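You operate a simulated robot arm through the tools that you are given. There is no shell and no other tool. Be economical: measure what you need, move in short steps, check, and stop when the job is done.

The job below is to be done with a simulated robot arm. You get a single attempt, and the scene is never put back.

TASK
Empty the drip tray, then squeeze the teal strip on the feed board.
Fine: lower the guard, shut the drain cock once the glass is empty, set the gap on its patch, wind it through.

It is judged by the outcome, as a careful person would: the job done as asked, and still so three seconds after it is handed in. It fails if anything else is knocked over, pushed out of place, dropped, spilled or broken.

THE ROBOT
A 7-joint arm with a two-finger parallel gripper, fixed in place. Base frame: the origin is at the foot of the arm, x ahead of it, y to its left, z up. Units: mm, rad, N and s.
With the tool pointing down near the work surface it reaches from about 180 to 580 mm from the base axis. Its first joint turns from -2.897 to 2.897 rad. Payload 3.91 kg.
The tool frame sits at the grasp point between the pads (the TCP): z along the fingers, y along the line on which they close. The tips reach 30 mm beyond it. Largest opening 110 mm; finger width 20, thickness 10; the body of the gripper, 48 by 112 mm, starts 55 mm behind the TCP.
Orientation is that of the tool frame in the base frame, as [roll, pitch, yaw] about the fixed x, y, z axes, in that order (R = Rz(yaw) Ry(pitch) Rx(roll)). With the fingers straight down and closing along the base's y, the tool's x points along the base's -x, its y along +y and its z along -z.

THE INTERFACE
- The arm moves only by the tool move_arm. Its argument "plan" is a list of rows, each a list of 3 entries, a list of its own where there are three numbers: the shift along the base's x, y, z in units of 20 mm (1.0 is 20 mm), then the turn, a rotation vector about the base's x, y, z in units of 6 degrees (1.0 is 6 degrees), then the opening, from 0 (shut) to 1 (fully open). In form: [[[tx, ty, tz], [rx, ry, rz], fingers], ...]. A call has 1 to 10 rows; each row shifts and turns the commanded pose from where the row before left it. A call with a number of a shift or a turn outside -1 to 1 is refused whole. Each row takes 0.2 s and may step no farther than 50 mm and 0.15 rad from the row before; otherwise, or with a gripper value out of range, the whole call is refused. A pose out of reach is approached as far as the arm can. The call stops where the force on the tool passes 40 N (or 10 N more than at its start, if that is more) or the arm is blocked; 0.2 s more then pass. Each finger travels about 153 mm/s and halts on what it meets, pressing with about 41 N; the grip force reading is that of the motor and also rises with nothing between the fingers. The clock runs only during rows and for 0.2 s after the last one: add rows that do not move to give the fingers time. It gives the time, the measured TCP pose, the force on the tool (base axes), the opening and the grip force at its end, in the units of the frame above (readings bear some noise).
- Cameras (640 x 400 px; columns grow to the right, rows downward): "scene" is fixed at [388.4, -512.6, 1446.9]; the picture's right is [0.98, 0.22, 0.00], its down [0.07, -0.32, -0.95] and it looks along [-0.21, 0.92, -0.33] (base axes); focal length 331 px, centre (320, 200). "wrist" rides on the gripper at [77, 7, -114] in the tool frame; the picture's right is [-0.09, 1.00, 0.00], its down [-0.80, -0.07, -0.59] and it looks along [-0.59, -0.05, 0.80] (tool axes); focal length 270 px, centre (320, 200). There is no depth. A picture from a camera that has moved, and an enlarged one, comes with that camera's place and axes in the base frame and with its lens. The place of the scene camera against the robot may be out by one fixed shift of up to 25 mm in any direction.
- capture(camera): a new picture of that camera. No time passes.
- raise_lower(by): slides the trunk up (or, below 0, down) by that many mm; the arm rides with it, the base frame stays. It gives what a move gives, with no picture.
- zoom(camera, box): a new picture of the part [left, top, right, bottom] of that camera's present view, enlarged. No time passes.
- close_job(): hands the job in; it is judged then, once.

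Go step by step. Nothing tells you positions but the pictures and the camera data: compare them with the known pose of the tool, close in by small moves and look again before you grip or let go. The budget is 120 turns and 76 pictures, counting those below and the enlarged ones. Unless the task says otherwise, let go and move clear before handing in, and close with one line.

The tools are called as name(argument=value, ...) on one line, values as JSON. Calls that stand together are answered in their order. move_arm: Moves the arm, as the interface text tells. Its arguments: {"type":"object","properties":{"plan":{"type":"array"}},"required":["plan"]} The other tools are called the same way: raise_lower (by) slides the trunk up or down; capture (camera) takes a picture; zoom (camera, box) takes an enlarged picture of a part of a camera's view; close_job () hands the job in.

At the start:

```text
time: 0.0
tcp_pos: [153.1, 397.2, 1356.4]
orientation: [-3.141, 0.0, 3.14]
force: [0.5, 0.0, -0.1]
grip_width: 110.0
grasp_force: 0.0
trunk travel left (down, up): [-575.0, 35.0]
```

scene: 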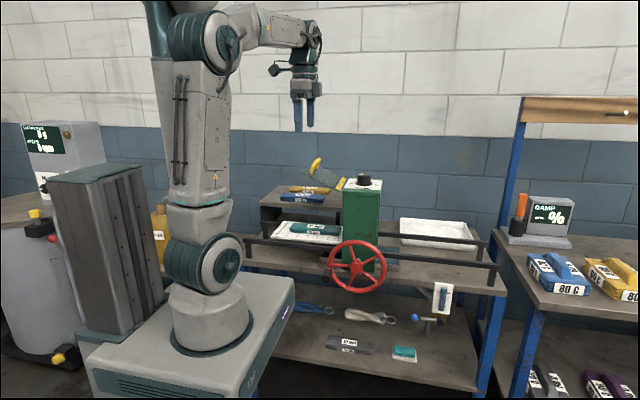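
wrist: 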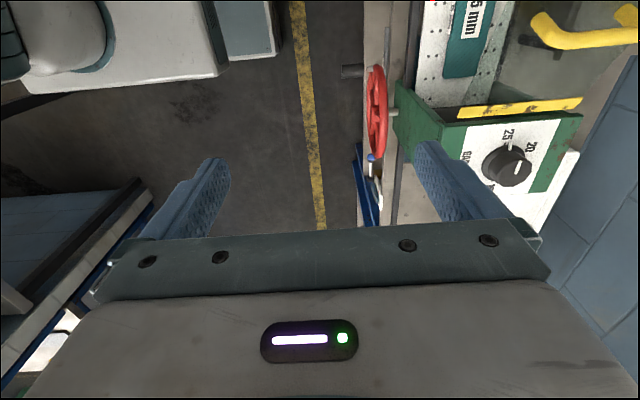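

I see a green roller press with a red handwheel, a gap dial on top, a raised guard with a yellow handle, and a feed board. I'll look closer before moving.

zoom(camera="scene", box=[240, 140, 400, 240])

zoom(camera="scene", box=[280, 220, 480, 345])

zoom(camera="wrist", box=[340, 0, 640, 200])

```text
4.00 times, centred on (320, 190) of scene
camera zoom: at [388.4, -512.6, 1446.9], right [0.98, 0.22, 0.0], down [0.07, -0.32, -0.95], along [-0.21, 0.92, -0.33], focal length 1323 px, centre (320, 240)
```

zoom: 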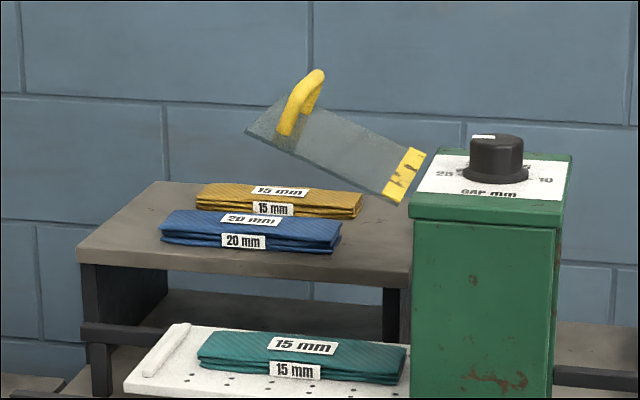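

```text
3.20 times, centred on (380, 282) of scene
camera zoom: at [388.4, -512.6, 1446.9], right [0.98, 0.22, 0.0], down [0.07, -0.32, -0.95], along [-0.21, 0.92, -0.33], focal length 1058 px, centre (128, -64)
```

zoom: 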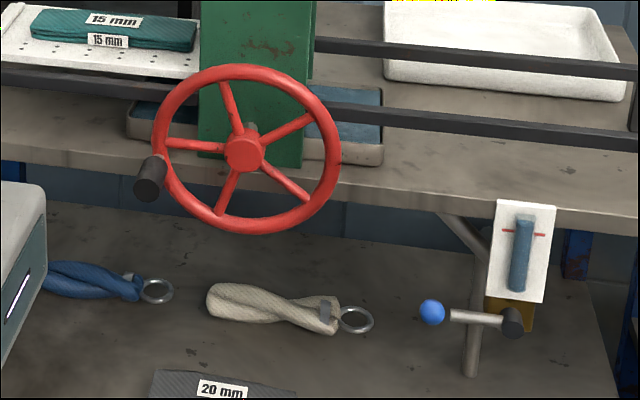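

```text
2.00 times, centred on (490, 100) of wrist
camera zoom: at [77.5, 404.9, 1470.4], right [0.09, 1.0, 0.0], down [0.8, -0.07, 0.59], along [0.59, -0.05, -0.8], focal length 541 px, centre (-20, 400)
```

zoom: 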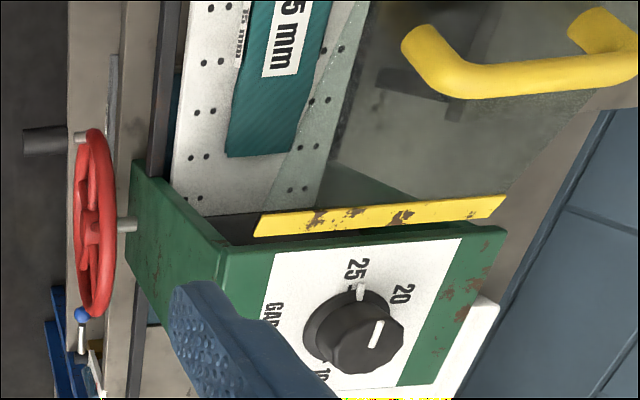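

The press sits at roughly x≈285, y≈500–650, with its wheel facing -y and the drain cock on its lower right. I'll turn the wrist 90° about z so its camera looks toward the bench.

move_arm(plan=[[[0.5, -0.5, 0], [0, 0, 1], 1], [[0.5, -0.5, 0], [0, 0, 1], 1], [[0.5, -0.5, 0], [0, 0, 1], 1], [[0.5, -0.5, 0], [0, 0, 1], 1], [[0.5, -0.5, 0], [0, 0, 1], 1], [[0.5, -0.5, 0], [0, 0, 1], 1], [[0.5, -0.5, 0], [0, 0, 1], 1], [[0.5, -0.5, 0], [0, 0, 1], 1], [[0.5, -0.5, 0], [0, 0, 1], 1], [[0.5, -0.5, 0], [0, 0, 1], 1]])

move_arm(plan=[[[0, 0, 0], [0, 0, 1], 1], [[0, 0, 0], [0, 0, 1], 1], [[0, 0, 0], [0, 0, 1], 1], [[0, 0, 0], [0, 0, 1], 1], [[0, 0, 0], [0, 0, 1], 1], [[0, 0, 0], [0, 0, 0], 1]])

capture(camera="wrist")

capture(camera="scene")

```text
time: 2.2
tcp_pos: [253.5, 298.1, 1357.4]
orientation: [3.14, 0.001, -2.091]
force: [0.3, 0.4, 0.8]
grip_width: 110.1
grasp_force: 0.2
trunk travel left (down, up): [-575.0, 35.0]
```

```text
time: 3.6
tcp_pos: [254.5, 296.9, 1356.4]
orientation: [-3.141, 0.0, -1.569]
force: [0.2, 0.8, -0.1]
grip_width: 109.7
grasp_force: 0.0
trunk travel left (down, up): [-575.0, 35.0]
```

```text
70 pictures are left
camera wrist: at [248.1, 221.1, 1470.7], right [-1.0, 0.09, 0.0], down [0.07, 0.8, 0.59], along [0.05, 0.59, -0.8], focal length 270 px, centre (320, 200)
```

wrist: 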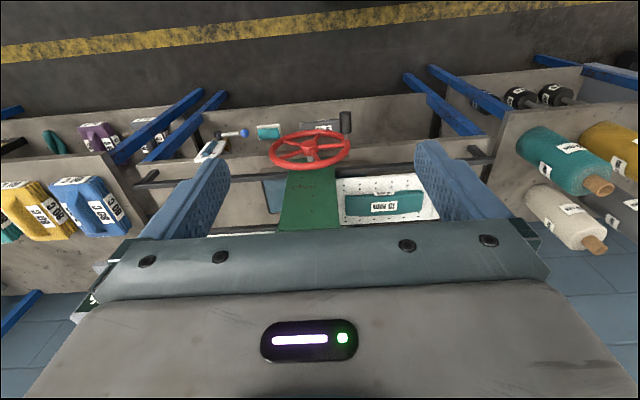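

```text
69 pictures are left
```

scene: 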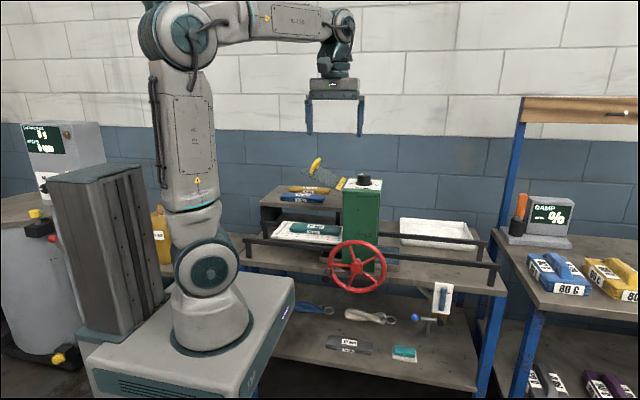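

The wheel hub is near (300,530,823), the gap knob near (300,680,1103) and the cock ball near (519,538,644). I'll lower the trunk and tilt the wrist up so I can look at the cock and the wheel.

raise_lower(by=-350)

move_arm(plan=[[[0.8, 0, 0], [1, 0, 0], 1], [[0.8, 0, 0], [1, 0, 0], 1], [[0.8, 0, 0], [1, 0, 0], 1], [[0.8, 0, 0], [1, 0, 0], 1], [[0.8, 0, 0], [1, 0, 0], 1], [[0.8, 0, 0], [1, 0, 0], 1], [[0.8, 0, 0], [1, 0, 0], 1], [[0.8, 0, 0], [1, 0, 0], 1], [[0.8, 0, 0], [0, 0, 0], 1], [[0.8, 0, 0], [0, 0, 0], 1]])

capture(camera="wrist")

```text
time: 7.0
tcp_pos: [254.3, 296.6, 1007.7]
orientation: [3.141, -0.001, -1.57]
force: [0.3, 0.3, -1.2]
grip_width: 110.4
grasp_force: 0.1
trunk travel left (down, up): [-225.0, 385.0]
```

```text
time: 9.2
tcp_pos: [414.4, 297.6, 1007.4]
orientation: [-3.141, 0.837, -1.569]
force: [0.1, -0.2, -0.2]
grip_width: 110.0
grasp_force: 0.0
trunk travel left (down, up): [-225.0, 385.0]
```

```text
68 pictures are left
camera wrist: at [407.5, 161.1, 1026.4], right [-1.0, 0.06, 0.06], down [0.07, 0.09, 0.99], along [0.05, 0.99, -0.1], focal length 270 px, centre (320, 200)
```

wrist: 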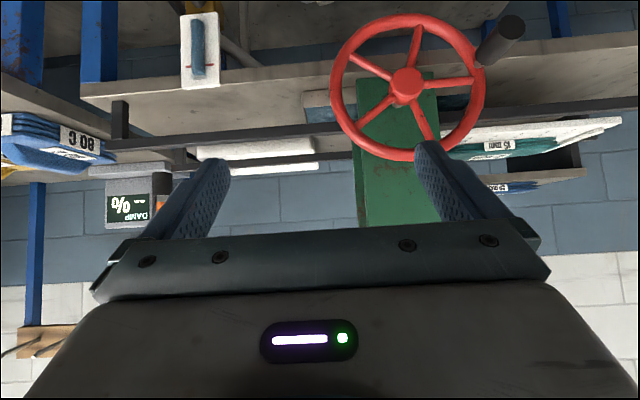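

The view is upside down but clear. I'll lower the trunk further to look at the drain cock, and shift right.

raise_lower(by=-200)

move_arm(plan=[[[1, 0, -0.9], [0, 0, 0], 1], [[1, 0, -0.9], [0, 0, 0], 1], [[1, 0, -0.9], [0, 0, 0], 1], [[1, 0, -0.9], [0, 0, 0], 1], [[0.5, 0, -0.9], [0, 0, 0], 1], [[0, 0, 0], [0, 0, 0], 1]])

capture(camera="wrist")

```text
time: 11.4
tcp_pos: [413.1, 297.1, 807.0]
orientation: [-3.141, 0.838, -1.567]
force: [0.4, -0.6, 0.6]
grip_width: 110.0
grasp_force: 0.1
trunk travel left (down, up): [-25.0, 585.0]
```

```text
time: 12.8
tcp_pos: [506.3, 296.7, 717.2]
orientation: [-3.141, 0.837, -1.57]
force: [-0.1, -0.1, -0.5]
grip_width: 110.0
grasp_force: 0.0
trunk travel left (down, up): [-25.0, 585.0]
```

```text
67 pictures are left
camera wrist: at [498.8, 160.7, 736.5], right [-1.0, 0.06, 0.07], down [0.07, 0.09, 0.99], along [0.05, 0.99, -0.1], focal length 270 px, centre (320, 200)
```

wrist: 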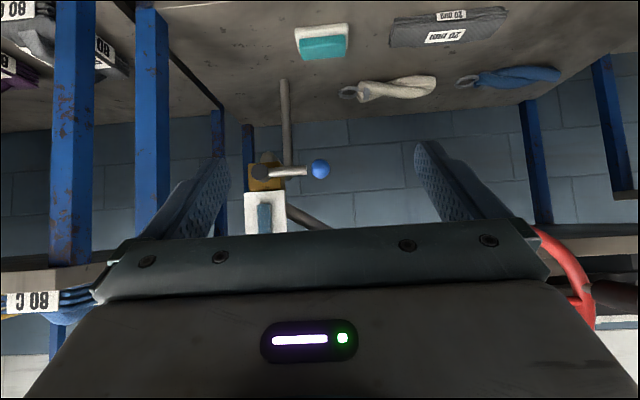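

zoom(camera="wrist", box=[220, 70, 380, 240])

zoom(camera="scene", box=[390, 270, 500, 339])

```text
2.35 times, centred on (300, 155) of wrist
camera zoom: at [498.8, 160.7, 736.5], right [-1.0, 0.06, 0.07], down [0.07, 0.09, 0.99], along [0.05, 0.99, -0.1], focal length 636 px, centre (367, 306)
```

zoom: 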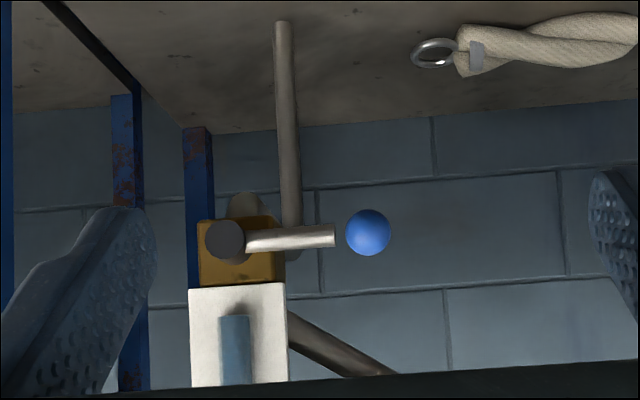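

```text
5.80 times, centred on (445, 304) of scene
camera zoom: at [388.4, -512.6, 1446.9], right [0.98, 0.22, 0.0], down [0.07, -0.32, -0.95], along [-0.21, 0.92, -0.33], focal length 1918 px, centre (-405, -406)
```

zoom: 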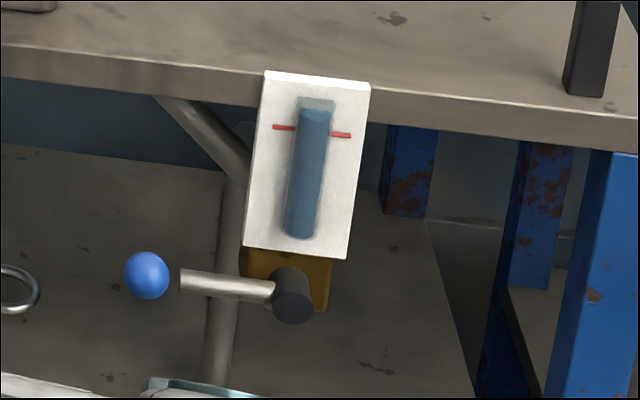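

The ball is about (516,525,653), and its hub about (597,525,655), so the lever is about 82 mm long and lies in the xz plane. I'll level the tool to point at +y with the fingers shut, and push the lever down.

move_arm(plan=[[[0, 0, 0], [1, 0, 0], 0.6], [[0, 0, 0], [1, 0, 0], 0.3], [[0, 0, 0], [1, 0, 0], 0], [[0, 0, 0], [1, 0, 0], 0], [[0, 0, 0], [1, 0, 0], 0], [[0, 0, 0], [1, 0, 0], 0], [[0, 0, 0], [1, 0, 0], 0], [[0, 0.5, 0], [0, 0, 0], 0], [[0, 0.5, 0], [0, 0, 0], 0], [[0, 0, 0], [0, 0, 0], 0]])

capture(camera="wrist")

capture(camera="scene")

```text
time: 15.0
tcp_pos: [504.2, 316.8, 715.9]
orientation: [1.944, 1.57, -2.764]
force: [0.8, -0.1, -0.5]
grip_width: 0.0
grasp_force: 37.4
trunk travel left (down, up): [-25.0, 585.0]
```

```text
64 pictures are left
camera wrist: at [498.2, 204.0, 639.7], right [-1.0, 0.0, 0.09], down [0.07, -0.59, 0.8], along [0.05, 0.8, 0.59], focal length 270 px, centre (320, 200)
```

wrist: 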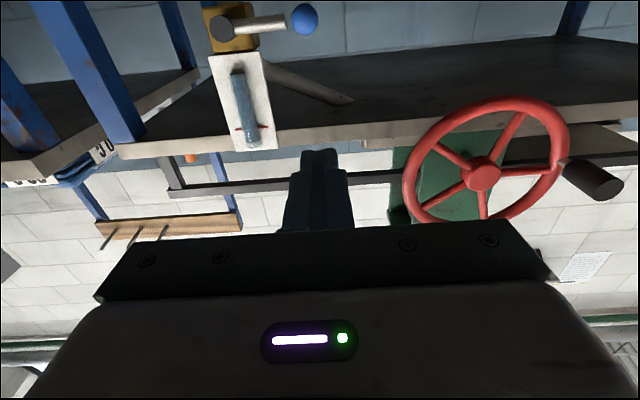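

```text
63 pictures are left
```

scene: 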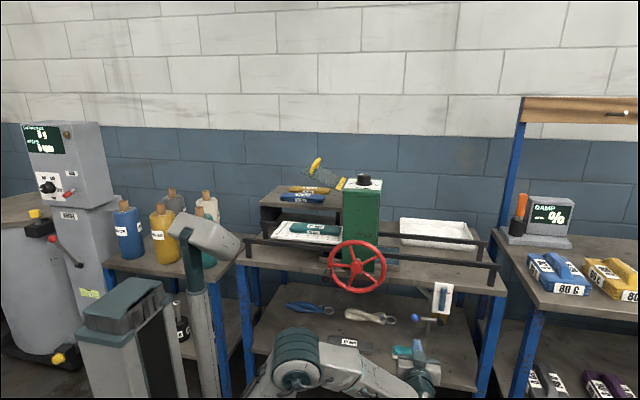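

The ball is near (515,535,653) and the hub near (600,·,653). I'll move the closed fingers in above the ball.

move_arm(plan=[[[0.06, 0.97, -0.05], [0, 0, 0], 0], [[0.06, 0.97, -0.05], [0, 0, 0], 0], [[0.06, 0.97, -0.05], [0, 0, 0], 0], [[0.06, 0.97, -0.05], [0, 0, 0], 0], [[0.06, 0.97, -0.05], [0, 0, 0], 0], [[0.06, 0.97, -0.05], [0, 0, 0], 0], [[0.06, 0.97, -0.05], [0, 0, 0], 0], [[0.06, 0.97, -0.05], [0, 0, 0], 0], [[0.06, 0.97, -0.05], [0, 0, 0], 0], [[0.06, 0.97, 0], [0, 0, 0], 0]])

zoom(camera="scene", box=[380, 270, 490, 339])

capture(camera="wrist")

```text
time: 17.2
tcp_pos: [515.3, 510.8, 708.1]
orientation: [1.391, 1.57, 2.961]
force: [0.5, 0.4, -0.1]
grip_width: 0.1
grasp_force: 38.1
trunk travel left (down, up): [-25.0, 585.0]
```

```text
5.80 times, centred on (435, 304) of scene
camera zoom: at [388.4, -512.6, 1446.9], right [0.98, 0.22, 0.0], down [0.07, -0.32, -0.95], along [-0.21, 0.92, -0.33], focal length 1918 px, centre (-347, -406)
```

zoom: 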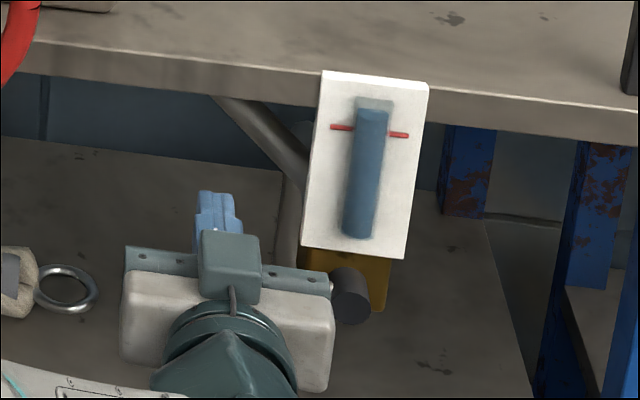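

```text
61 pictures are left
camera wrist: at [509.6, 397.2, 631.1], right [-1.0, 0.0, 0.09], down [0.07, -0.59, 0.8], along [0.05, 0.8, 0.59], focal length 270 px, centre (320, 200)
```

wrist: 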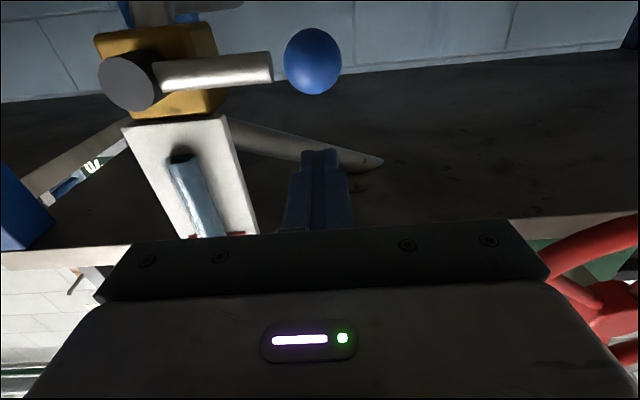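

The ball is at (515,538,653). I'll start the push down and check.

move_arm(plan=[[[0, 0.25, -0.77], [0, 0, 0], 0], [[0, 0, -0.77], [0, 0, 0], 0], [[-0.16, 0, -0.74], [0, 0, 0], 0], [[-0.01, 0, -0.75], [0, 0, 0], 0], [[0.115, 0, -0.745], [0, 0, 0], 0]])

capture(camera="wrist")

```text
time: 18.4
tcp_pos: [515.2, 516.4, 631.9]
orientation: [2.955, 1.57, -1.756]
force: [-0.4, -0.2, -0.1]
grip_width: 0.3
grasp_force: 37.9
trunk travel left (down, up): [-25.0, 585.0]
```

```text
60 pictures are left
camera wrist: at [508.0, 402.3, 554.6], right [-1.0, 0.0, 0.09], down [0.07, -0.59, 0.8], along [0.05, 0.8, 0.59], focal length 270 px, centre (320, 200)
```

wrist: 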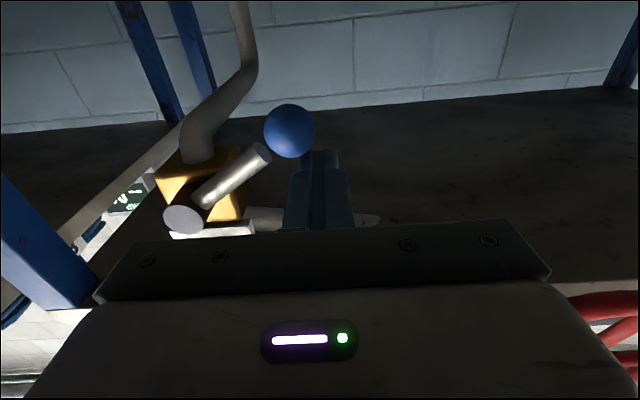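

The lever is moving freely. I'll continue the arc to 90°.

move_arm(plan=[[[0.245, 0, -0.715], [0, 0, 0], 0], [[0.36, 0, -0.66], [0, 0, 0], 0], [[0.475, 0, -0.585], [0, 0, 0], 0], [[0.565, 0, -0.495], [0, 0, 0], 0], [[0.65, 0, -0.385], [0, 0, 0], 0], [[0.7, 0, -0.275], [0, 0, 0], 0]])

capture(camera="wrist")

zoom(camera="scene", box=[390, 270, 500, 339])

```text
time: 19.8
tcp_pos: [561.9, 516.2, 575.1]
orientation: [-0.279, 1.563, 1.311]
force: [-13.2, -9.6, 6.6]
grip_width: 0.0
grasp_force: 37.8
trunk travel left (down, up): [-25.0, 585.0]
stopped in row 6: the force on the tool passed its limit (the readings are from after the stop); the commanded pose is now the measured one
```

```text
59 pictures are left
camera wrist: at [558.8, 403.7, 496.9], right [-1.0, -0.02, 0.09], down [0.08, -0.6, 0.8], along [0.04, 0.8, 0.6], focal length 270 px, centre (320, 200)
```

wrist: 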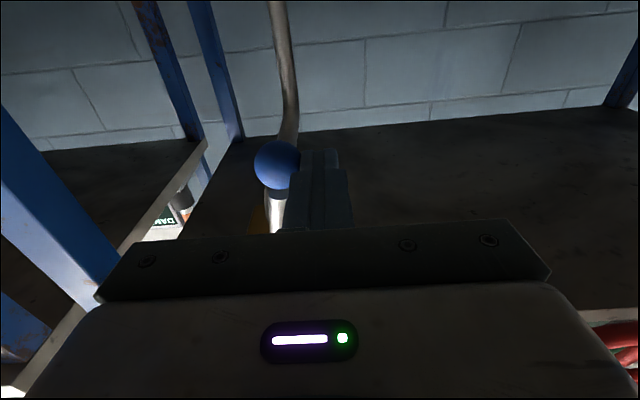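

```text
5.80 times, centred on (445, 304) of scene
camera zoom: at [388.4, -512.6, 1446.9], right [0.98, 0.22, 0.0], down [0.07, -0.32, -0.95], along [-0.21, 0.92, -0.33], focal length 1918 px, centre (-405, -406)
```

zoom: 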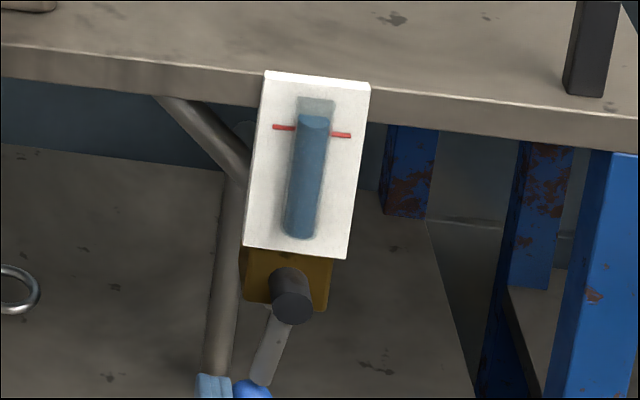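

The lever is about 80° open and the glass level has started to fall. I'll wait and watch it.

move_arm(plan=[[[-0.1, 0, 0], [0, 0, 0], 0], [[0, 0, 0], [0, 0, 0], 0], [[0, 0, 0], [0, 0, 0], 0], [[0, 0, 0], [0, 0, 0], 0], [[0, 0, 0], [0, 0, 0], 0], [[0, 0, 0], [0, 0, 0], 0], [[0, 0, 0], [0, 0, 0], 0], [[0, 0, 0], [0, 0, 0], 0], [[0, 0, 0], [0, 0, 0], 0], [[0, 0, 0], [0, 0, 0], 0]])

zoom(camera="scene", box=[390, 270, 500, 339])

```text
time: 22.0
tcp_pos: [562.2, 515.1, 573.3]
orientation: [-0.215, 1.568, 1.369]
force: [-15.4, -1.3, 3.2]
grip_width: 0.0
grasp_force: 37.5
trunk travel left (down, up): [-25.0, 585.0]
```

```text
5.80 times, centred on (445, 304) of scene
camera zoom: at [388.4, -512.6, 1446.9], right [0.98, 0.22, 0.0], down [0.07, -0.32, -0.95], along [-0.21, 0.92, -0.33], focal length 1918 px, centre (-405, -406)
```

zoom: 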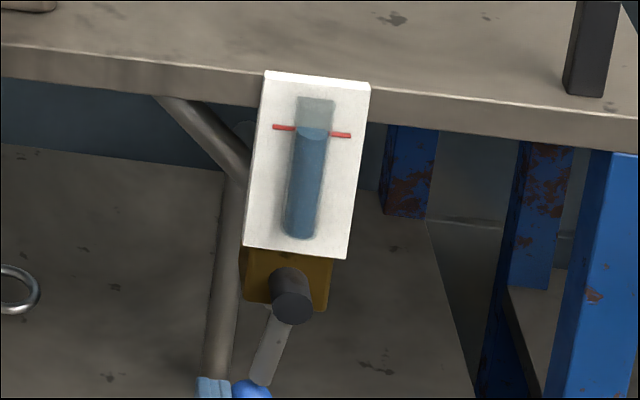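

It is draining at roughly 7 px/s, so it needs about 15 s more. Meanwhile I'll move the fingers to the right of the ball, ready to shut it.

move_arm(plan=[[[-0.4, 0, 0.1], [0, 0, 0], 0], [[0, -0.9, 0], [0, 0, 0], 0], [[0, -0.9, 0], [0, 0, 0], 0], [[0, -0.9, 0], [0, 0, 0], 0], [[1, 0, 0], [0, 0, 0], 0], [[1, 0, 0], [0, 0, 0], 0], [[1, 0, 0], [0, 0, 0], 0], [[0.9, 0, 0], [0, 0, 0], 0], [[0, 0, 0], [0, 0, 0], 0]])

capture(camera="wrist")

zoom(camera="scene", box=[390, 270, 500, 339])

```text
time: 24.0
tcp_pos: [634.1, 463.3, 573.4]
orientation: [0.033, 1.567, 1.616]
force: [-0.4, 1.4, 0.4]
grip_width: 0.2
grasp_force: 37.8
trunk travel left (down, up): [-25.0, 585.0]
```

```text
56 pictures are left
camera wrist: at [629.9, 350.3, 496.7], right [-1.0, -0.01, 0.09], down [0.08, -0.6, 0.8], along [0.04, 0.8, 0.59], focal length 270 px, centre (320, 200)
```

wrist: 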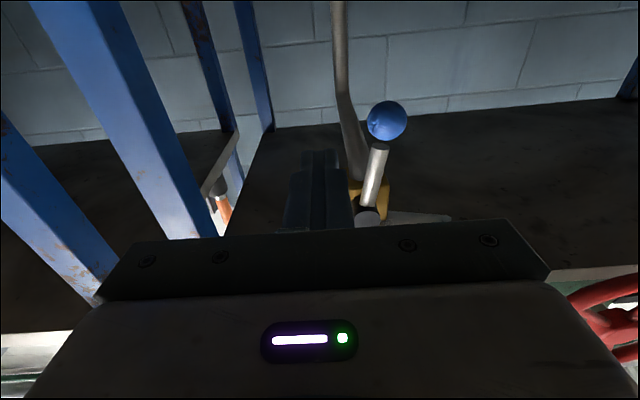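

```text
5.80 times, centred on (445, 304) of scene
camera zoom: at [388.4, -512.6, 1446.9], right [0.98, 0.22, 0.0], down [0.07, -0.32, -0.95], along [-0.21, 0.92, -0.33], focal length 1918 px, centre (-405, -406)
```

zoom: 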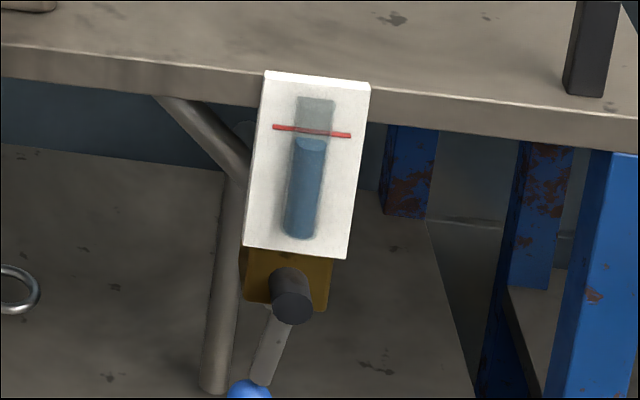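

The level keeps falling at about 4.5 px/s. I'll wait.

move_arm(plan=[[[0, 0, 0], [0, 0, 0], 0], [[0, 0, 0], [0, 0, 0], 0], [[0, 0, 0], [0, 0, 0], 0], [[0, 0, 0], [0, 0, 0], 0], [[0, 0, 0], [0, 0, 0], 0], [[0, 0, 0], [0, 0, 0], 0], [[0, 0, 0], [0, 0, 0], 0], [[0, 0, 0], [0, 0, 0], 0], [[0, 0, 0], [0, 0, 0], 0], [[0, 0, 0], [0, 0, 0], 0]])

move_arm(plan=[[[0, 0, 0], [0, 0, 0], 0], [[0, 0, 0], [0, 0, 0], 0], [[0, 0, 0], [0, 0, 0], 0], [[0, 0, 0], [0, 0, 0], 0], [[0, 0, 0], [0, 0, 0], 0], [[0, 0, 0], [0, 0, 0], 0], [[0, 0, 0], [0, 0, 0], 0], [[0, 0, 0], [0, 0, 0], 0], [[0, 0, 0], [0, 0, 0], 0], [[0, 0, 0], [0, 0, 0], 0]])

move_arm(plan=[[[0, 0, 0], [0, 0, 0], 0], [[0, 0, 0], [0, 0, 0], 0], [[0, 0, 0], [0, 0, 0], 0], [[0, 0, 0], [0, 0, 0], 0], [[0, 0, 0], [0, 0, 0], 0], [[0, 0, 0], [0, 0, 0], 0], [[0, 0, 0], [0, 0, 0], 0], [[0, 0, 0], [0, 0, 0], 0], [[0, 0, 0], [0, 0, 0], 0], [[0, 0, 0], [0, 0, 0], 0]])

move_arm(plan=[[[0, 0, 0], [0, 0, 0], 0], [[0, 0, 0], [0, 0, 0], 0], [[0, 0, 0], [0, 0, 0], 0], [[0, 0, 0], [0, 0, 0], 0], [[0, 0, 0], [0, 0, 0], 0], [[0, 0, 0], [0, 0, 0], 0], [[0, 0, 0], [0, 0, 0], 0], [[0, 0, 0], [0, 0, 0], 0], [[0, 0, 0], [0, 0, 0], 0], [[0, 0, 0], [0, 0, 0], 0]])

move_arm(plan=[[[0, 0, 0], [0, 0, 0], 0], [[0, 0, 0], [0, 0, 0], 0], [[0, 0, 0], [0, 0, 0], 0], [[0, 0, 0], [0, 0, 0], 0], [[0, 0, 0], [0, 0, 0], 0], [[0, 0, 0], [0, 0, 0], 0], [[0, 0, 0], [0, 0, 0], 0], [[0, 0, 0], [0, 0, 0], 0], [[0, 0, 0], [0, 0, 0], 0], [[0, 0, 0], [0, 0, 0], 0]])

move_arm(plan=[[[0, 0, 0], [0, 0, 0], 0], [[0, 0, 0], [0, 0, 0], 0], [[0, 0, 0], [0, 0, 0], 0], [[0, 0, 0], [0, 0, 0], 0], [[0, 0, 0], [0, 0, 0], 0], [[0, 0, 0], [0, 0, 0], 0], [[0, 0, 0], [0, 0, 0], 0], [[0, 0, 0], [0, 0, 0], 0], [[0, 0, 0], [0, 0, 0], 0], [[0, 0, 0], [0, 0, 0], 0]])

move_arm(plan=[[[0, 0, 0], [0, 0, 0], 0], [[0, 0, 0], [0, 0, 0], 0], [[0, 0, 0], [0, 0, 0], 0], [[0, 0, 0], [0, 0, 0], 0], [[0, 0, 0], [0, 0, 0], 0], [[0, 0, 0], [0, 0, 0], 0], [[0, 0, 0], [0, 0, 0], 0], [[0, 0, 0], [0, 0, 0], 0], [[0, 0, 0], [0, 0, 0], 0], [[0, 0, 0], [0, 0, 0], 0]])

zoom(camera="scene", box=[390, 270, 500, 339])

```text
time: 26.2
tcp_pos: [634.1, 463.7, 573.7]
orientation: [0.001, 1.567, 1.585]
force: [0.3, -1.1, 0.7]
grip_width: 0.0
grasp_force: 37.6
trunk travel left (down, up): [-25.0, 585.0]
```

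```text
time: 28.4
tcp_pos: [634.0, 464.6, 573.8]
orientation: [-0.006, 1.566, 1.579]
force: [0.8, 0.1, 0.3]
grip_width: 0.0
grasp_force: 37.4
trunk travel left (down, up): [-25.0, 585.0]
```

```text
time: 30.6
tcp_pos: [634.2, 464.1, 575.2]
orientation: [-0.005, 1.567, 1.581]
force: [0.0, -0.7, 0.3]
grip_width: 0.0
grasp_force: 37.8
trunk travel left (down, up): [-25.0, 585.0]
```

```text
time: 32.8
tcp_pos: [634.5, 463.8, 573.4]
orientation: [0.003, 1.567, 1.588]
force: [0.6, 0.7, -0.5]
grip_width: 0.1
grasp_force: 37.5
trunk travel left (down, up): [-25.0, 585.0]
```

```text
time: 35.0
tcp_pos: [633.2, 462.7, 573.9]
orientation: [-0.001, 1.567, 1.587]
force: [0.1, -0.6, -0.2]
grip_width: 0.0
grasp_force: 37.7
trunk travel left (down, up): [-25.0, 585.0]
```

```text
time: 37.2
tcp_pos: [633.4, 463.3, 573.7]
orientation: [-0.003, 1.569, 1.581]
force: [0.2, 0.0, -0.5]
grip_width: 0.0
grasp_force: 37.6
trunk travel left (down, up): [-25.0, 585.0]
```

```text
time: 39.4
tcp_pos: [635.0, 463.9, 575.6]
orientation: [-0.005, 1.566, 1.58]
force: [-0.5, 0.5, -0.2]
grip_width: 0.0
grasp_force: 37.9
trunk travel left (down, up): [-25.0, 585.0]
```

```text
5.80 times, centred on (445, 304) of scene
camera zoom: at [388.4, -512.6, 1446.9], right [0.98, 0.22, 0.0], down [0.07, -0.32, -0.95], along [-0.21, 0.92, -0.33], focal length 1918 px, centre (-405, -406)
```

zoom: 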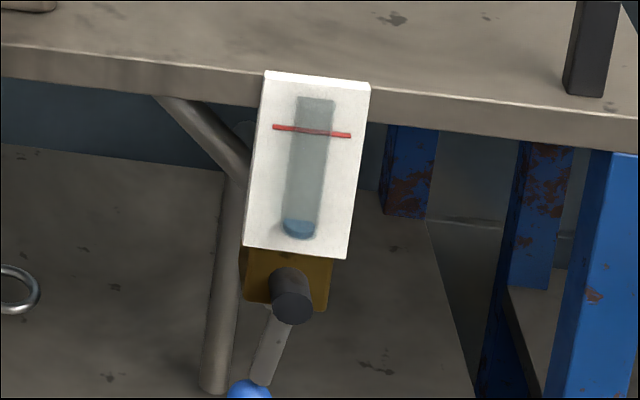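

The glass is nearly empty, so I'll wait a little longer.

move_arm(plan=[[[0, 0, 0], [0, 0, 0], 0], [[0, 0, 0], [0, 0, 0], 0], [[0, 0, 0], [0, 0, 0], 0], [[0, 0, 0], [0, 0, 0], 0], [[0, 0, 0], [0, 0, 0], 0], [[0, 0, 0], [0, 0, 0], 0], [[0, 0, 0], [0, 0, 0], 0], [[0, 0, 0], [0, 0, 0], 0], [[0, 0, 0], [0, 0, 0], 0], [[0, 0, 0], [0, 0, 0], 0]])

move_arm(plan=[[[0, 0, 0], [0, 0, 0], 0], [[0, 0, 0], [0, 0, 0], 0], [[0, 0, 0], [0, 0, 0], 0], [[0, 0, 0], [0, 0, 0], 0], [[0, 0, 0], [0, 0, 0], 0], [[0, 0, 0], [0, 0, 0], 0], [[0, 0, 0], [0, 0, 0], 0], [[0, 0, 0], [0, 0, 0], 0], [[0, 0, 0], [0, 0, 0], 0], [[0, 0, 0], [0, 0, 0], 0]])

move_arm(plan=[[[0, 0, 0], [0, 0, 0], 0], [[0, 0, 0], [0, 0, 0], 0], [[0, 0, 0], [0, 0, 0], 0], [[0, 0, 0], [0, 0, 0], 0], [[0, 0, 0], [0, 0, 0], 0], [[0, 0, 0], [0, 0, 0], 0], [[0, 0, 0], [0, 0, 0], 0], [[0, 0, 0], [0, 0, 0], 0], [[0, 0, 0], [0, 0, 0], 0], [[0, 0, 0], [0, 0, 0], 0]])

move_arm(plan=[[[0, 0, 0], [0, 0, 0], 0], [[0, 0, 0], [0, 0, 0], 0], [[0, 0, 0], [0, 0, 0], 0], [[0, 0, 0], [0, 0, 0], 0], [[0, 0, 0], [0, 0, 0], 0], [[0, 0, 0], [0, 0, 0], 0], [[0, 0, 0], [0, 0, 0], 0], [[0, 0, 0], [0, 0, 0], 0], [[0, 0, 0], [0, 0, 0], 0], [[0, 0, 0], [0, 0, 0], 0]])

zoom(camera="scene", box=[390, 270, 500, 339])

```text
time: 41.6
tcp_pos: [634.3, 462.5, 574.8]
orientation: [0.001, 1.57, 1.589]
force: [0.2, -0.1, -0.3]
grip_width: 0.1
grasp_force: 37.6
trunk travel left (down, up): [-25.0, 585.0]
```

```text
time: 43.8
tcp_pos: [633.1, 463.8, 575.3]
orientation: [0.001, 1.567, 1.585]
force: [0.2, -0.6, -0.4]
grip_width: 0.0
grasp_force: 37.9
trunk travel left (down, up): [-25.0, 585.0]
```

```text
time: 46.0
tcp_pos: [633.9, 463.6, 574.4]
orientation: [-0.006, 1.567, 1.578]
force: [0.8, -0.6, 0.4]
grip_width: 0.0
grasp_force: 38.0
trunk travel left (down, up): [-25.0, 585.0]
```

```text
time: 48.2
tcp_pos: [634.8, 465.3, 573.8]
orientation: [-0.004, 1.568, 1.583]
force: [0.5, -0.3, 0.1]
grip_width: 0.0
grasp_force: 37.8
trunk travel left (down, up): [-25.0, 585.0]
```

```text
5.80 times, centred on (445, 304) of scene
camera zoom: at [388.4, -512.6, 1446.9], right [0.98, 0.22, 0.0], down [0.07, -0.32, -0.95], along [-0.21, 0.92, -0.33], focal length 1918 px, centre (-405, -406)
```

zoom: 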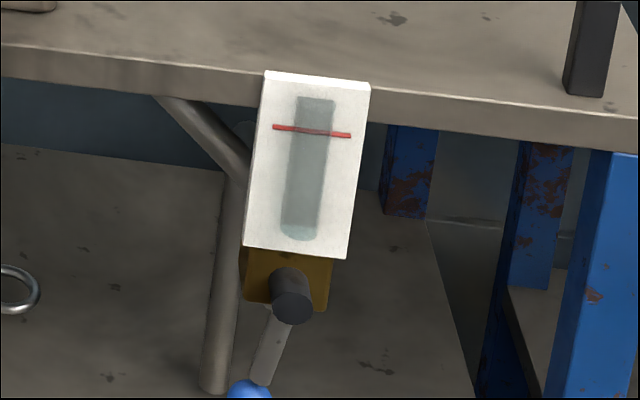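

The glass is empty. Now I'll shut the cock by inserting the fingers to the right of the ball and pushing it back left and up.

move_arm(plan=[[[0, 0.87, -0.1], [0, 0, 0], 0], [[0, 0.87, -0.1], [0, 0, 0], 0], [[0, 0.87, -0.05], [0, 0, 0], 0], [[-0.7, 0, 0], [0, 0, 0], 0], [[-0.65, 0, -0.08], [0, 0, 0], 0], [[-0.74, 0, -0.01], [0, 0, 0], 0], [[-0.745, 0, 0.11], [0, 0, 0], 0]])

move_arm(plan=[[[-0.715, 0, 0.25], [0, 0, 0], 0], [[-0.66, 0, 0.36], [0, 0, 0], 0], [[-0.585, 0, 0.475], [0, 0, 0], 0], [[-0.495, 0, 0.565], [0, 0, 0], 0], [[-0.385, 0, 0.65], [0, 0, 0], 0], [[-0.275, 0, 0.7], [0, 0, 0], 0], [[-0.05, 0, 0.25], [0, 0, 0], 0]])

capture(camera="wrist")

```text
time: 49.8
tcp_pos: [577.8, 514.8, 572.2]
orientation: [0.024, 1.567, 1.61]
force: [1.5, -0.8, 0.6]
grip_width: 0.0
grasp_force: 37.5
trunk travel left (down, up): [-25.0, 585.0]
```

```text
time: 51.4
tcp_pos: [513.6, 512.4, 631.3]
orientation: [2.326, 1.566, -2.372]
force: [-2.9, -2.7, -15.2]
grip_width: 0.0
grasp_force: 37.6
trunk travel left (down, up): [-25.0, 585.0]
```

```text
52 pictures are left
camera wrist: at [508.6, 400.2, 554.3], right [-1.0, -0.01, 0.09], down [0.08, -0.59, 0.8], along [0.04, 0.81, 0.59], focal length 270 px, centre (320, 200)
```

wrist: 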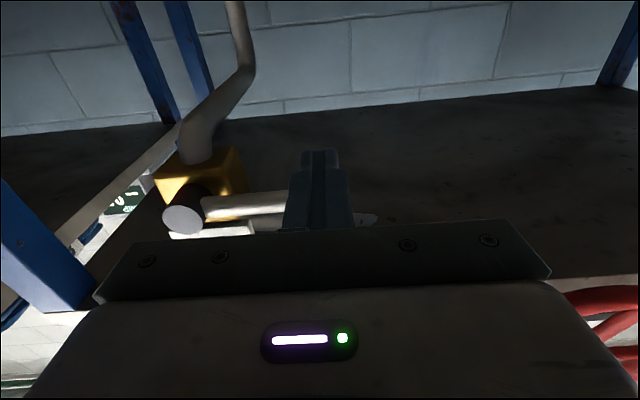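

The lever is against its closed stop with 15 N of back-force. I'll retract and check it.

move_arm(plan=[[[0, 0, -0.5], [0, 0, 0], 0], [[0, -1, 0], [0, 0, 0], 0], [[0, -1, 0], [0, 0, 0], 0], [[0, -1, 0], [0, 0, 0], 0], [[0, -1, 0], [0, 0, 0], 0], [[0, -1, 0], [0, 0, 0], 0], [[0, -1, 0], [0, 0, 0], 0], [[0, -1, 0], [0, 0, 0], 0], [[0, -1, 0], [0, 0, 0], 0], [[0, -1, 0], [0, 0, 0], 0]])

zoom(camera="scene", box=[390, 270, 500, 339])

raise_lower(by=500)

capture(camera="wrist")

```text
time: 53.6
tcp_pos: [511.5, 333.9, 626.0]
orientation: [0.077, 1.568, 1.662]
force: [0.0, 0.3, -1.0]
grip_width: 0.0
grasp_force: 37.8
trunk travel left (down, up): [-25.0, 585.0]
```

```text
5.80 times, centred on (445, 304) of scene
camera zoom: at [388.4, -512.6, 1446.9], right [0.98, 0.22, 0.0], down [0.07, -0.32, -0.95], along [-0.21, 0.92, -0.33], focal length 1918 px, centre (-405, -406)
```

zoom: 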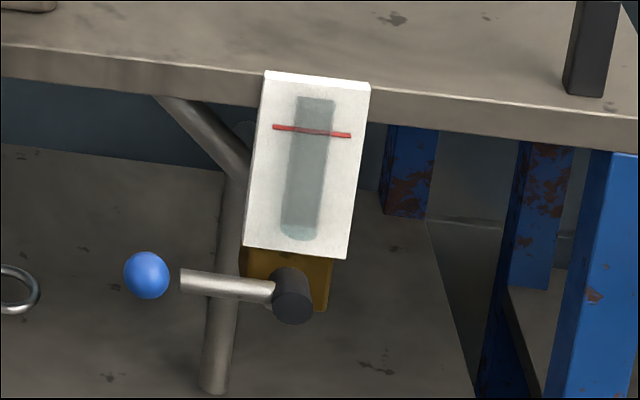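

```text
refused: 500 is not a number from -400 to 400
```

```text
50 pictures are left
camera wrist: at [507.7, 220.8, 548.0], right [-1.0, -0.01, 0.09], down [0.08, -0.6, 0.8], along [0.04, 0.8, 0.6], focal length 270 px, centre (320, 200)
```

wrist: 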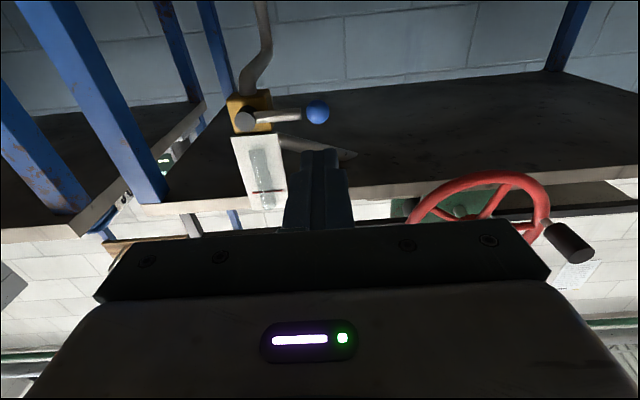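

The cock is back at its original shut position. Next I'll raise the trunk and point the tool down to inspect the guard and knob.

raise_lower(by=400)

raise_lower(by=150)

move_arm(plan=[[[-1, 0, 0.5], [-1, 0, 0], 0], [[-1, 0, 0.5], [-1, 0, 0], 0], [[-1, 0, 0.5], [-1, 0, 0], 0], [[-1, 0, 0.5], [-1, 0, 0], 0], [[-1, 0, 0.5], [-1, 0, 0], 0], [[-1, 0, 0.5], [-1, 0, 0], 0], [[-1, 0, 0.5], [-1, 0, 0], 0], [[-1, 0, 0.5], [-1, 0, 0], 0], [[-1, 0, 0.5], [-1, 0, 0], 0], [[-1, 0, 0.5], [-1, 0, 0], 0]])

move_arm(plan=[[[-1, 0.5, 0], [-1, 0, 0], 0], [[-1, 0.5, 0], [-1, 0, 0], 0], [[-1, 0.5, 0], [-1, 0, 0], 0], [[-1, 0.5, 0], [-1, 0, 0], 0], [[-1, 0.5, 0], [-1, 0, 0], 0], [[0, 0, 0], [0, 0, 0], 0]])

capture(camera="wrist")

```text
time: 57.4
tcp_pos: [512.4, 334.5, 1025.6]
orientation: [-0.002, 1.568, 1.584]
force: [-1.3, -1.2, -0.3]
grip_width: 0.2
grasp_force: 38.0
trunk travel left (down, up): [-425.0, 185.0]
```

```text
time: 59.1
tcp_pos: [512.1, 333.8, 1176.9]
orientation: [0.022, 1.566, 1.608]
force: [0.4, -0.6, 0.8]
grip_width: 0.0
grasp_force: 37.8
trunk travel left (down, up): [-575.0, 35.0]
```

```text
time: 61.3
tcp_pos: [310.7, 334.7, 1275.9]
orientation: [3.126, 0.526, -1.57]
force: [-0.2, -0.1, 1.1]
grip_width: 0.1
grasp_force: 38.2
trunk travel left (down, up): [-575.0, 35.0]
```

```text
time: 62.7
tcp_pos: [211.9, 385.0, 1277.6]
orientation: [3.127, 0.002, -1.571]
force: [0.5, -0.2, -0.9]
grip_width: 0.0
grasp_force: 37.6
trunk travel left (down, up): [-575.0, 35.0]
```

```text
49 pictures are left
camera wrist: at [207.7, 308.7, 1391.4], right [-1.0, 0.09, 0.01], down [0.08, 0.8, 0.6], along [0.04, 0.59, -0.8], focal length 270 px, centre (320, 200)
```

wrist: 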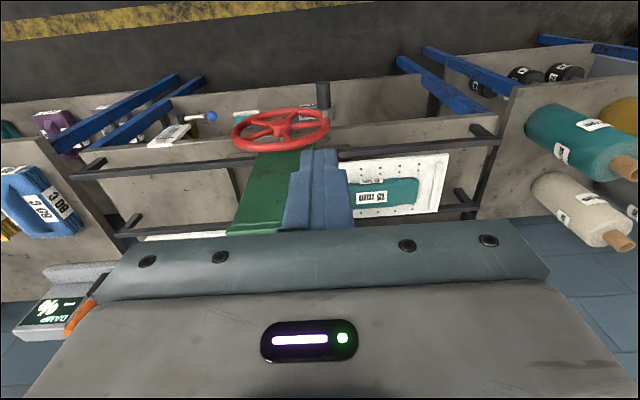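

The gripper hides the guard, so I'll tilt the tool up 30° to see it.

move_arm(plan=[[[0, -0.5, 0], [1, 0, 0], 0], [[0, -0.5, 0], [1, 0, 0], 0], [[0, -0.5, 0], [1, 0, 0], 0], [[0, -0.5, 0], [1, 0, 0], 0], [[0, -0.5, 0], [1, 0, 0], 0], [[0, -0.5, 0], [1, 0, 0], 0], [[0, 0, 0], [0, 0, 0], 0]])

capture(camera="wrist")

zoom(camera="scene", box=[240, 140, 400, 240])

```text
time: 64.3
tcp_pos: [214.8, 325.4, 1274.4]
orientation: [3.129, 0.632, -1.57]
force: [-0.4, 0.0, -0.5]
grip_width: 0.0
grasp_force: 37.6
trunk travel left (down, up): [-575.0, 35.0]
```

```text
48 pictures are left
camera wrist: at [209.4, 196.0, 1321.8], right [-1.0, 0.06, 0.06], down [0.08, 0.29, 0.95], along [0.04, 0.95, -0.3], focal length 270 px, centre (320, 200)
```

wrist: 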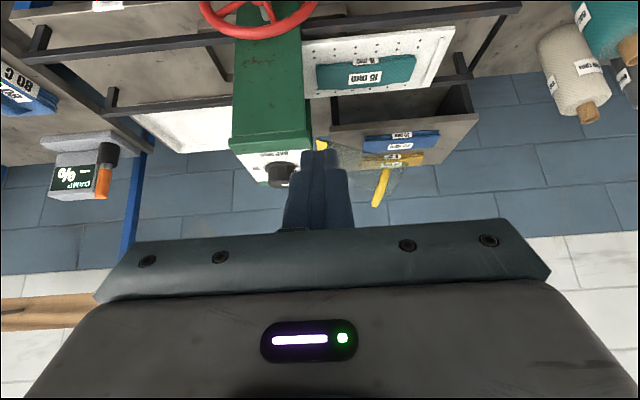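

```text
4.00 times, centred on (320, 190) of scene
camera zoom: at [388.4, -512.6, 1446.9], right [0.98, 0.22, 0.0], down [0.07, -0.32, -0.95], along [-0.21, 0.92, -0.33], focal length 1323 px, centre (320, 240)
```

zoom: 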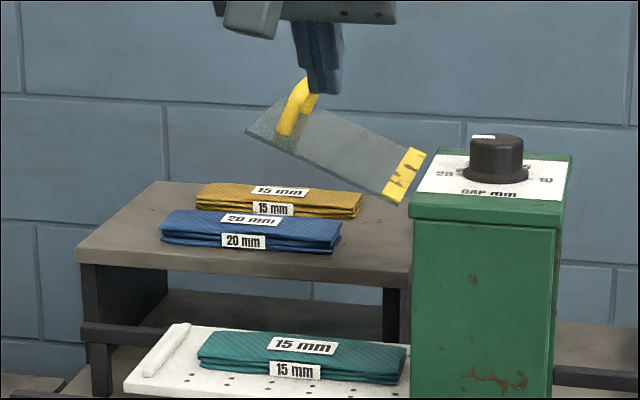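

I work out the guard hinge at about x 220, z 1093 (y 586–755), with the handle bar along y at about (127, 623–703, 1178). I'll point the tool at +y again and push the bar down from its front end.

move_arm(plan=[[[-0.4, 0.5, -0.3], [1, 0, 0], 0], [[-0.4, 0.5, -0.3], [1, 0, 0], 0], [[-0.4, 0.5, -0.3], [1, 0, 0], 0], [[-0.4, 0.5, -0.3], [1, 0, 0], 0], [[-0.4, 0.5, -0.3], [1, 0, 0], 0], [[-0.4, 0.5, -0.3], [1, 0, 0], 0], [[-0.4, 0.5, -0.3], [1, 0, 0], 0], [[-0.4, 0.5, -0.3], [1, 0, 0], 0], [[-0.4, 0.5, -0.3], [1, 0, 0], 0], [[0, 0.5, 0], [0, 0, 0], 0]])

move_arm(plan=[[[0, 1, 0], [0, 0, 0], 0], [[0, 1, 0], [0, 0, 0], 0], [[0, 1, 0], [0, 0, 0], 0], [[0, 1, 0], [0, 0, 0], 0], [[0, 0.8, 0], [0, 0, 0], 0], [[0, 0, 0], [0, 0, 0], 0]])

capture(camera="wrist")

zoom(camera="scene", box=[240, 140, 400, 240])

```text
time: 66.5
tcp_pos: [155.5, 457.5, 1241.9]
orientation: [-0.15, 1.565, 1.435]
force: [0.9, 0.0, -0.8]
grip_width: 0.0
grasp_force: 37.3
out of reach, approached as far as the arm can: row 6, 7, 8, 9
trunk travel left (down, up): [-575.0, 35.0]
```

```text
time: 67.9
tcp_pos: [155.4, 553.5, 1241.5]
orientation: [0.003, 1.568, 1.588]
force: [-0.5, 0.3, 0.7]
grip_width: 0.3
grasp_force: 37.6
trunk travel left (down, up): [-575.0, 35.0]
```

```text
46 pictures are left
camera wrist: at [150.5, 440.0, 1164.1], right [-1.0, -0.01, 0.09], down [0.08, -0.6, 0.8], along [0.04, 0.8, 0.59], focal length 270 px, centre (320, 200)
```

wrist: 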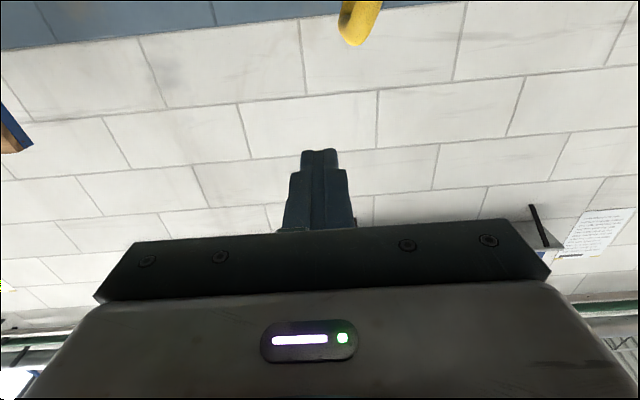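

```text
4.00 times, centred on (320, 190) of scene
camera zoom: at [388.4, -512.6, 1446.9], right [0.98, 0.22, 0.0], down [0.07, -0.32, -0.95], along [-0.21, 0.92, -0.33], focal length 1323 px, centre (320, 240)
```

zoom: 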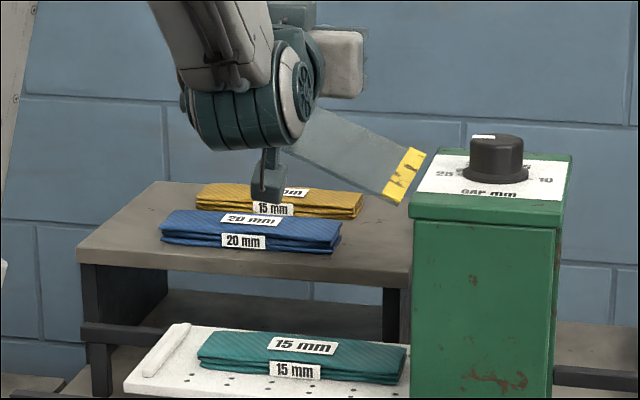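

The bar end is confirmed at about (127,623,1179). I'll move over it and start pressing along the arc.

move_arm(plan=[[[0, 0.78, 0], [0, 0, 0], 0], [[0, 0.78, 0], [0, 0, 0], 0], [[0, 0.78, 0], [0, 0, 0], 0], [[0, 0.78, 0], [0, 0, 0], 0], [[-0.235, 0, -0.78], [0, 0, 0], 0], [[-0.235, 0, -0.78], [0, 0, 0], 0], [[-0.235, 0, -0.79], [0, 0, 0], 0], [[-0.685, 0, -0.615], [0, 0, 0], 0], [[-0.575, 0, -0.685], [0, 0, 0], 0]])

zoom(camera="scene", box=[240, 140, 400, 240])

capture(camera="wrist")

```text
time: 69.9
tcp_pos: [142.1, 613.9, 1194.2]
orientation: [-0.038, 1.567, 1.547]
force: [-0.9, 0.9, 1.0]
grip_width: 0.1
grasp_force: 37.8
out of reach, approached as far as the arm can: row 8, 9
trunk travel left (down, up): [-575.0, 35.0]
```

```text
4.00 times, centred on (320, 190) of scene
camera zoom: at [388.4, -512.6, 1446.9], right [0.98, 0.22, 0.0], down [0.07, -0.32, -0.95], along [-0.21, 0.92, -0.33], focal length 1323 px, centre (320, 240)
```

zoom: 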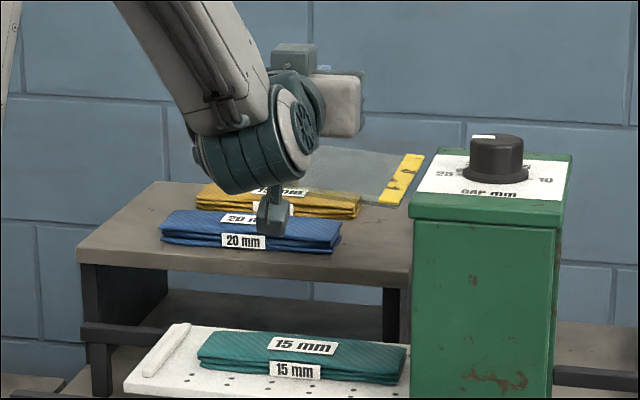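

```text
43 pictures are left
camera wrist: at [137.2, 500.7, 1117.3], right [-1.0, -0.02, 0.09], down [0.08, -0.6, 0.8], along [0.04, 0.8, 0.59], focal length 270 px, centre (320, 200)
```

wrist: 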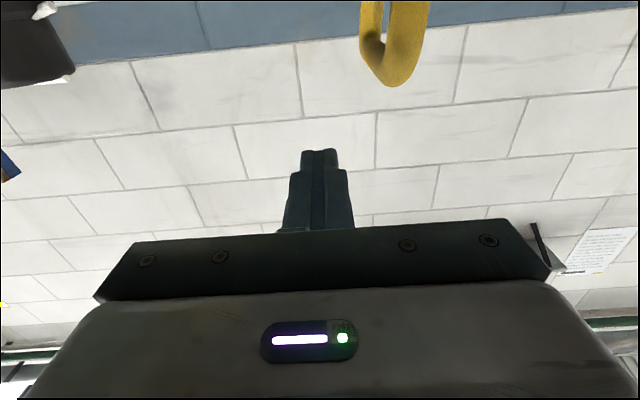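

The guard has already swung to near horizontal, with the bar now at about (105,·,1141), and the arm reported a reach limit. I'll back off slightly, see whether the guard stays put, and then lower the trunk for better reach.

move_arm(plan=[[[0, 0, 0], [0, 0, 0], 0], [[0, 0, 0], [0, 0, 0], 0]])

zoom(camera="wrist", box=[240, 0, 480, 150])

```text
time: 70.5
tcp_pos: [142.0, 615.4, 1195.2]
orientation: [-0.063, 1.568, 1.524]
force: [-0.1, 0.2, 0.5]
grip_width: 0.2
grasp_force: 37.8
trunk travel left (down, up): [-575.0, 35.0]
```

```text
2.67 times, centred on (360, 75) of wrist
camera zoom: at [137.4, 500.7, 1117.4], right [-1.0, -0.02, 0.09], down [0.08, -0.6, 0.8], along [0.04, 0.8, 0.59], focal length 721 px, centre (213, 533)
```

zoom: 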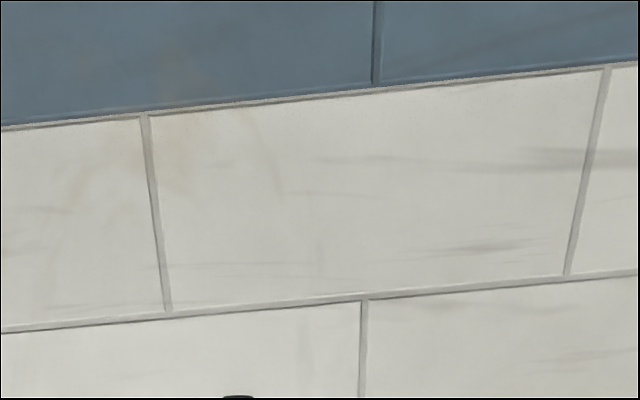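

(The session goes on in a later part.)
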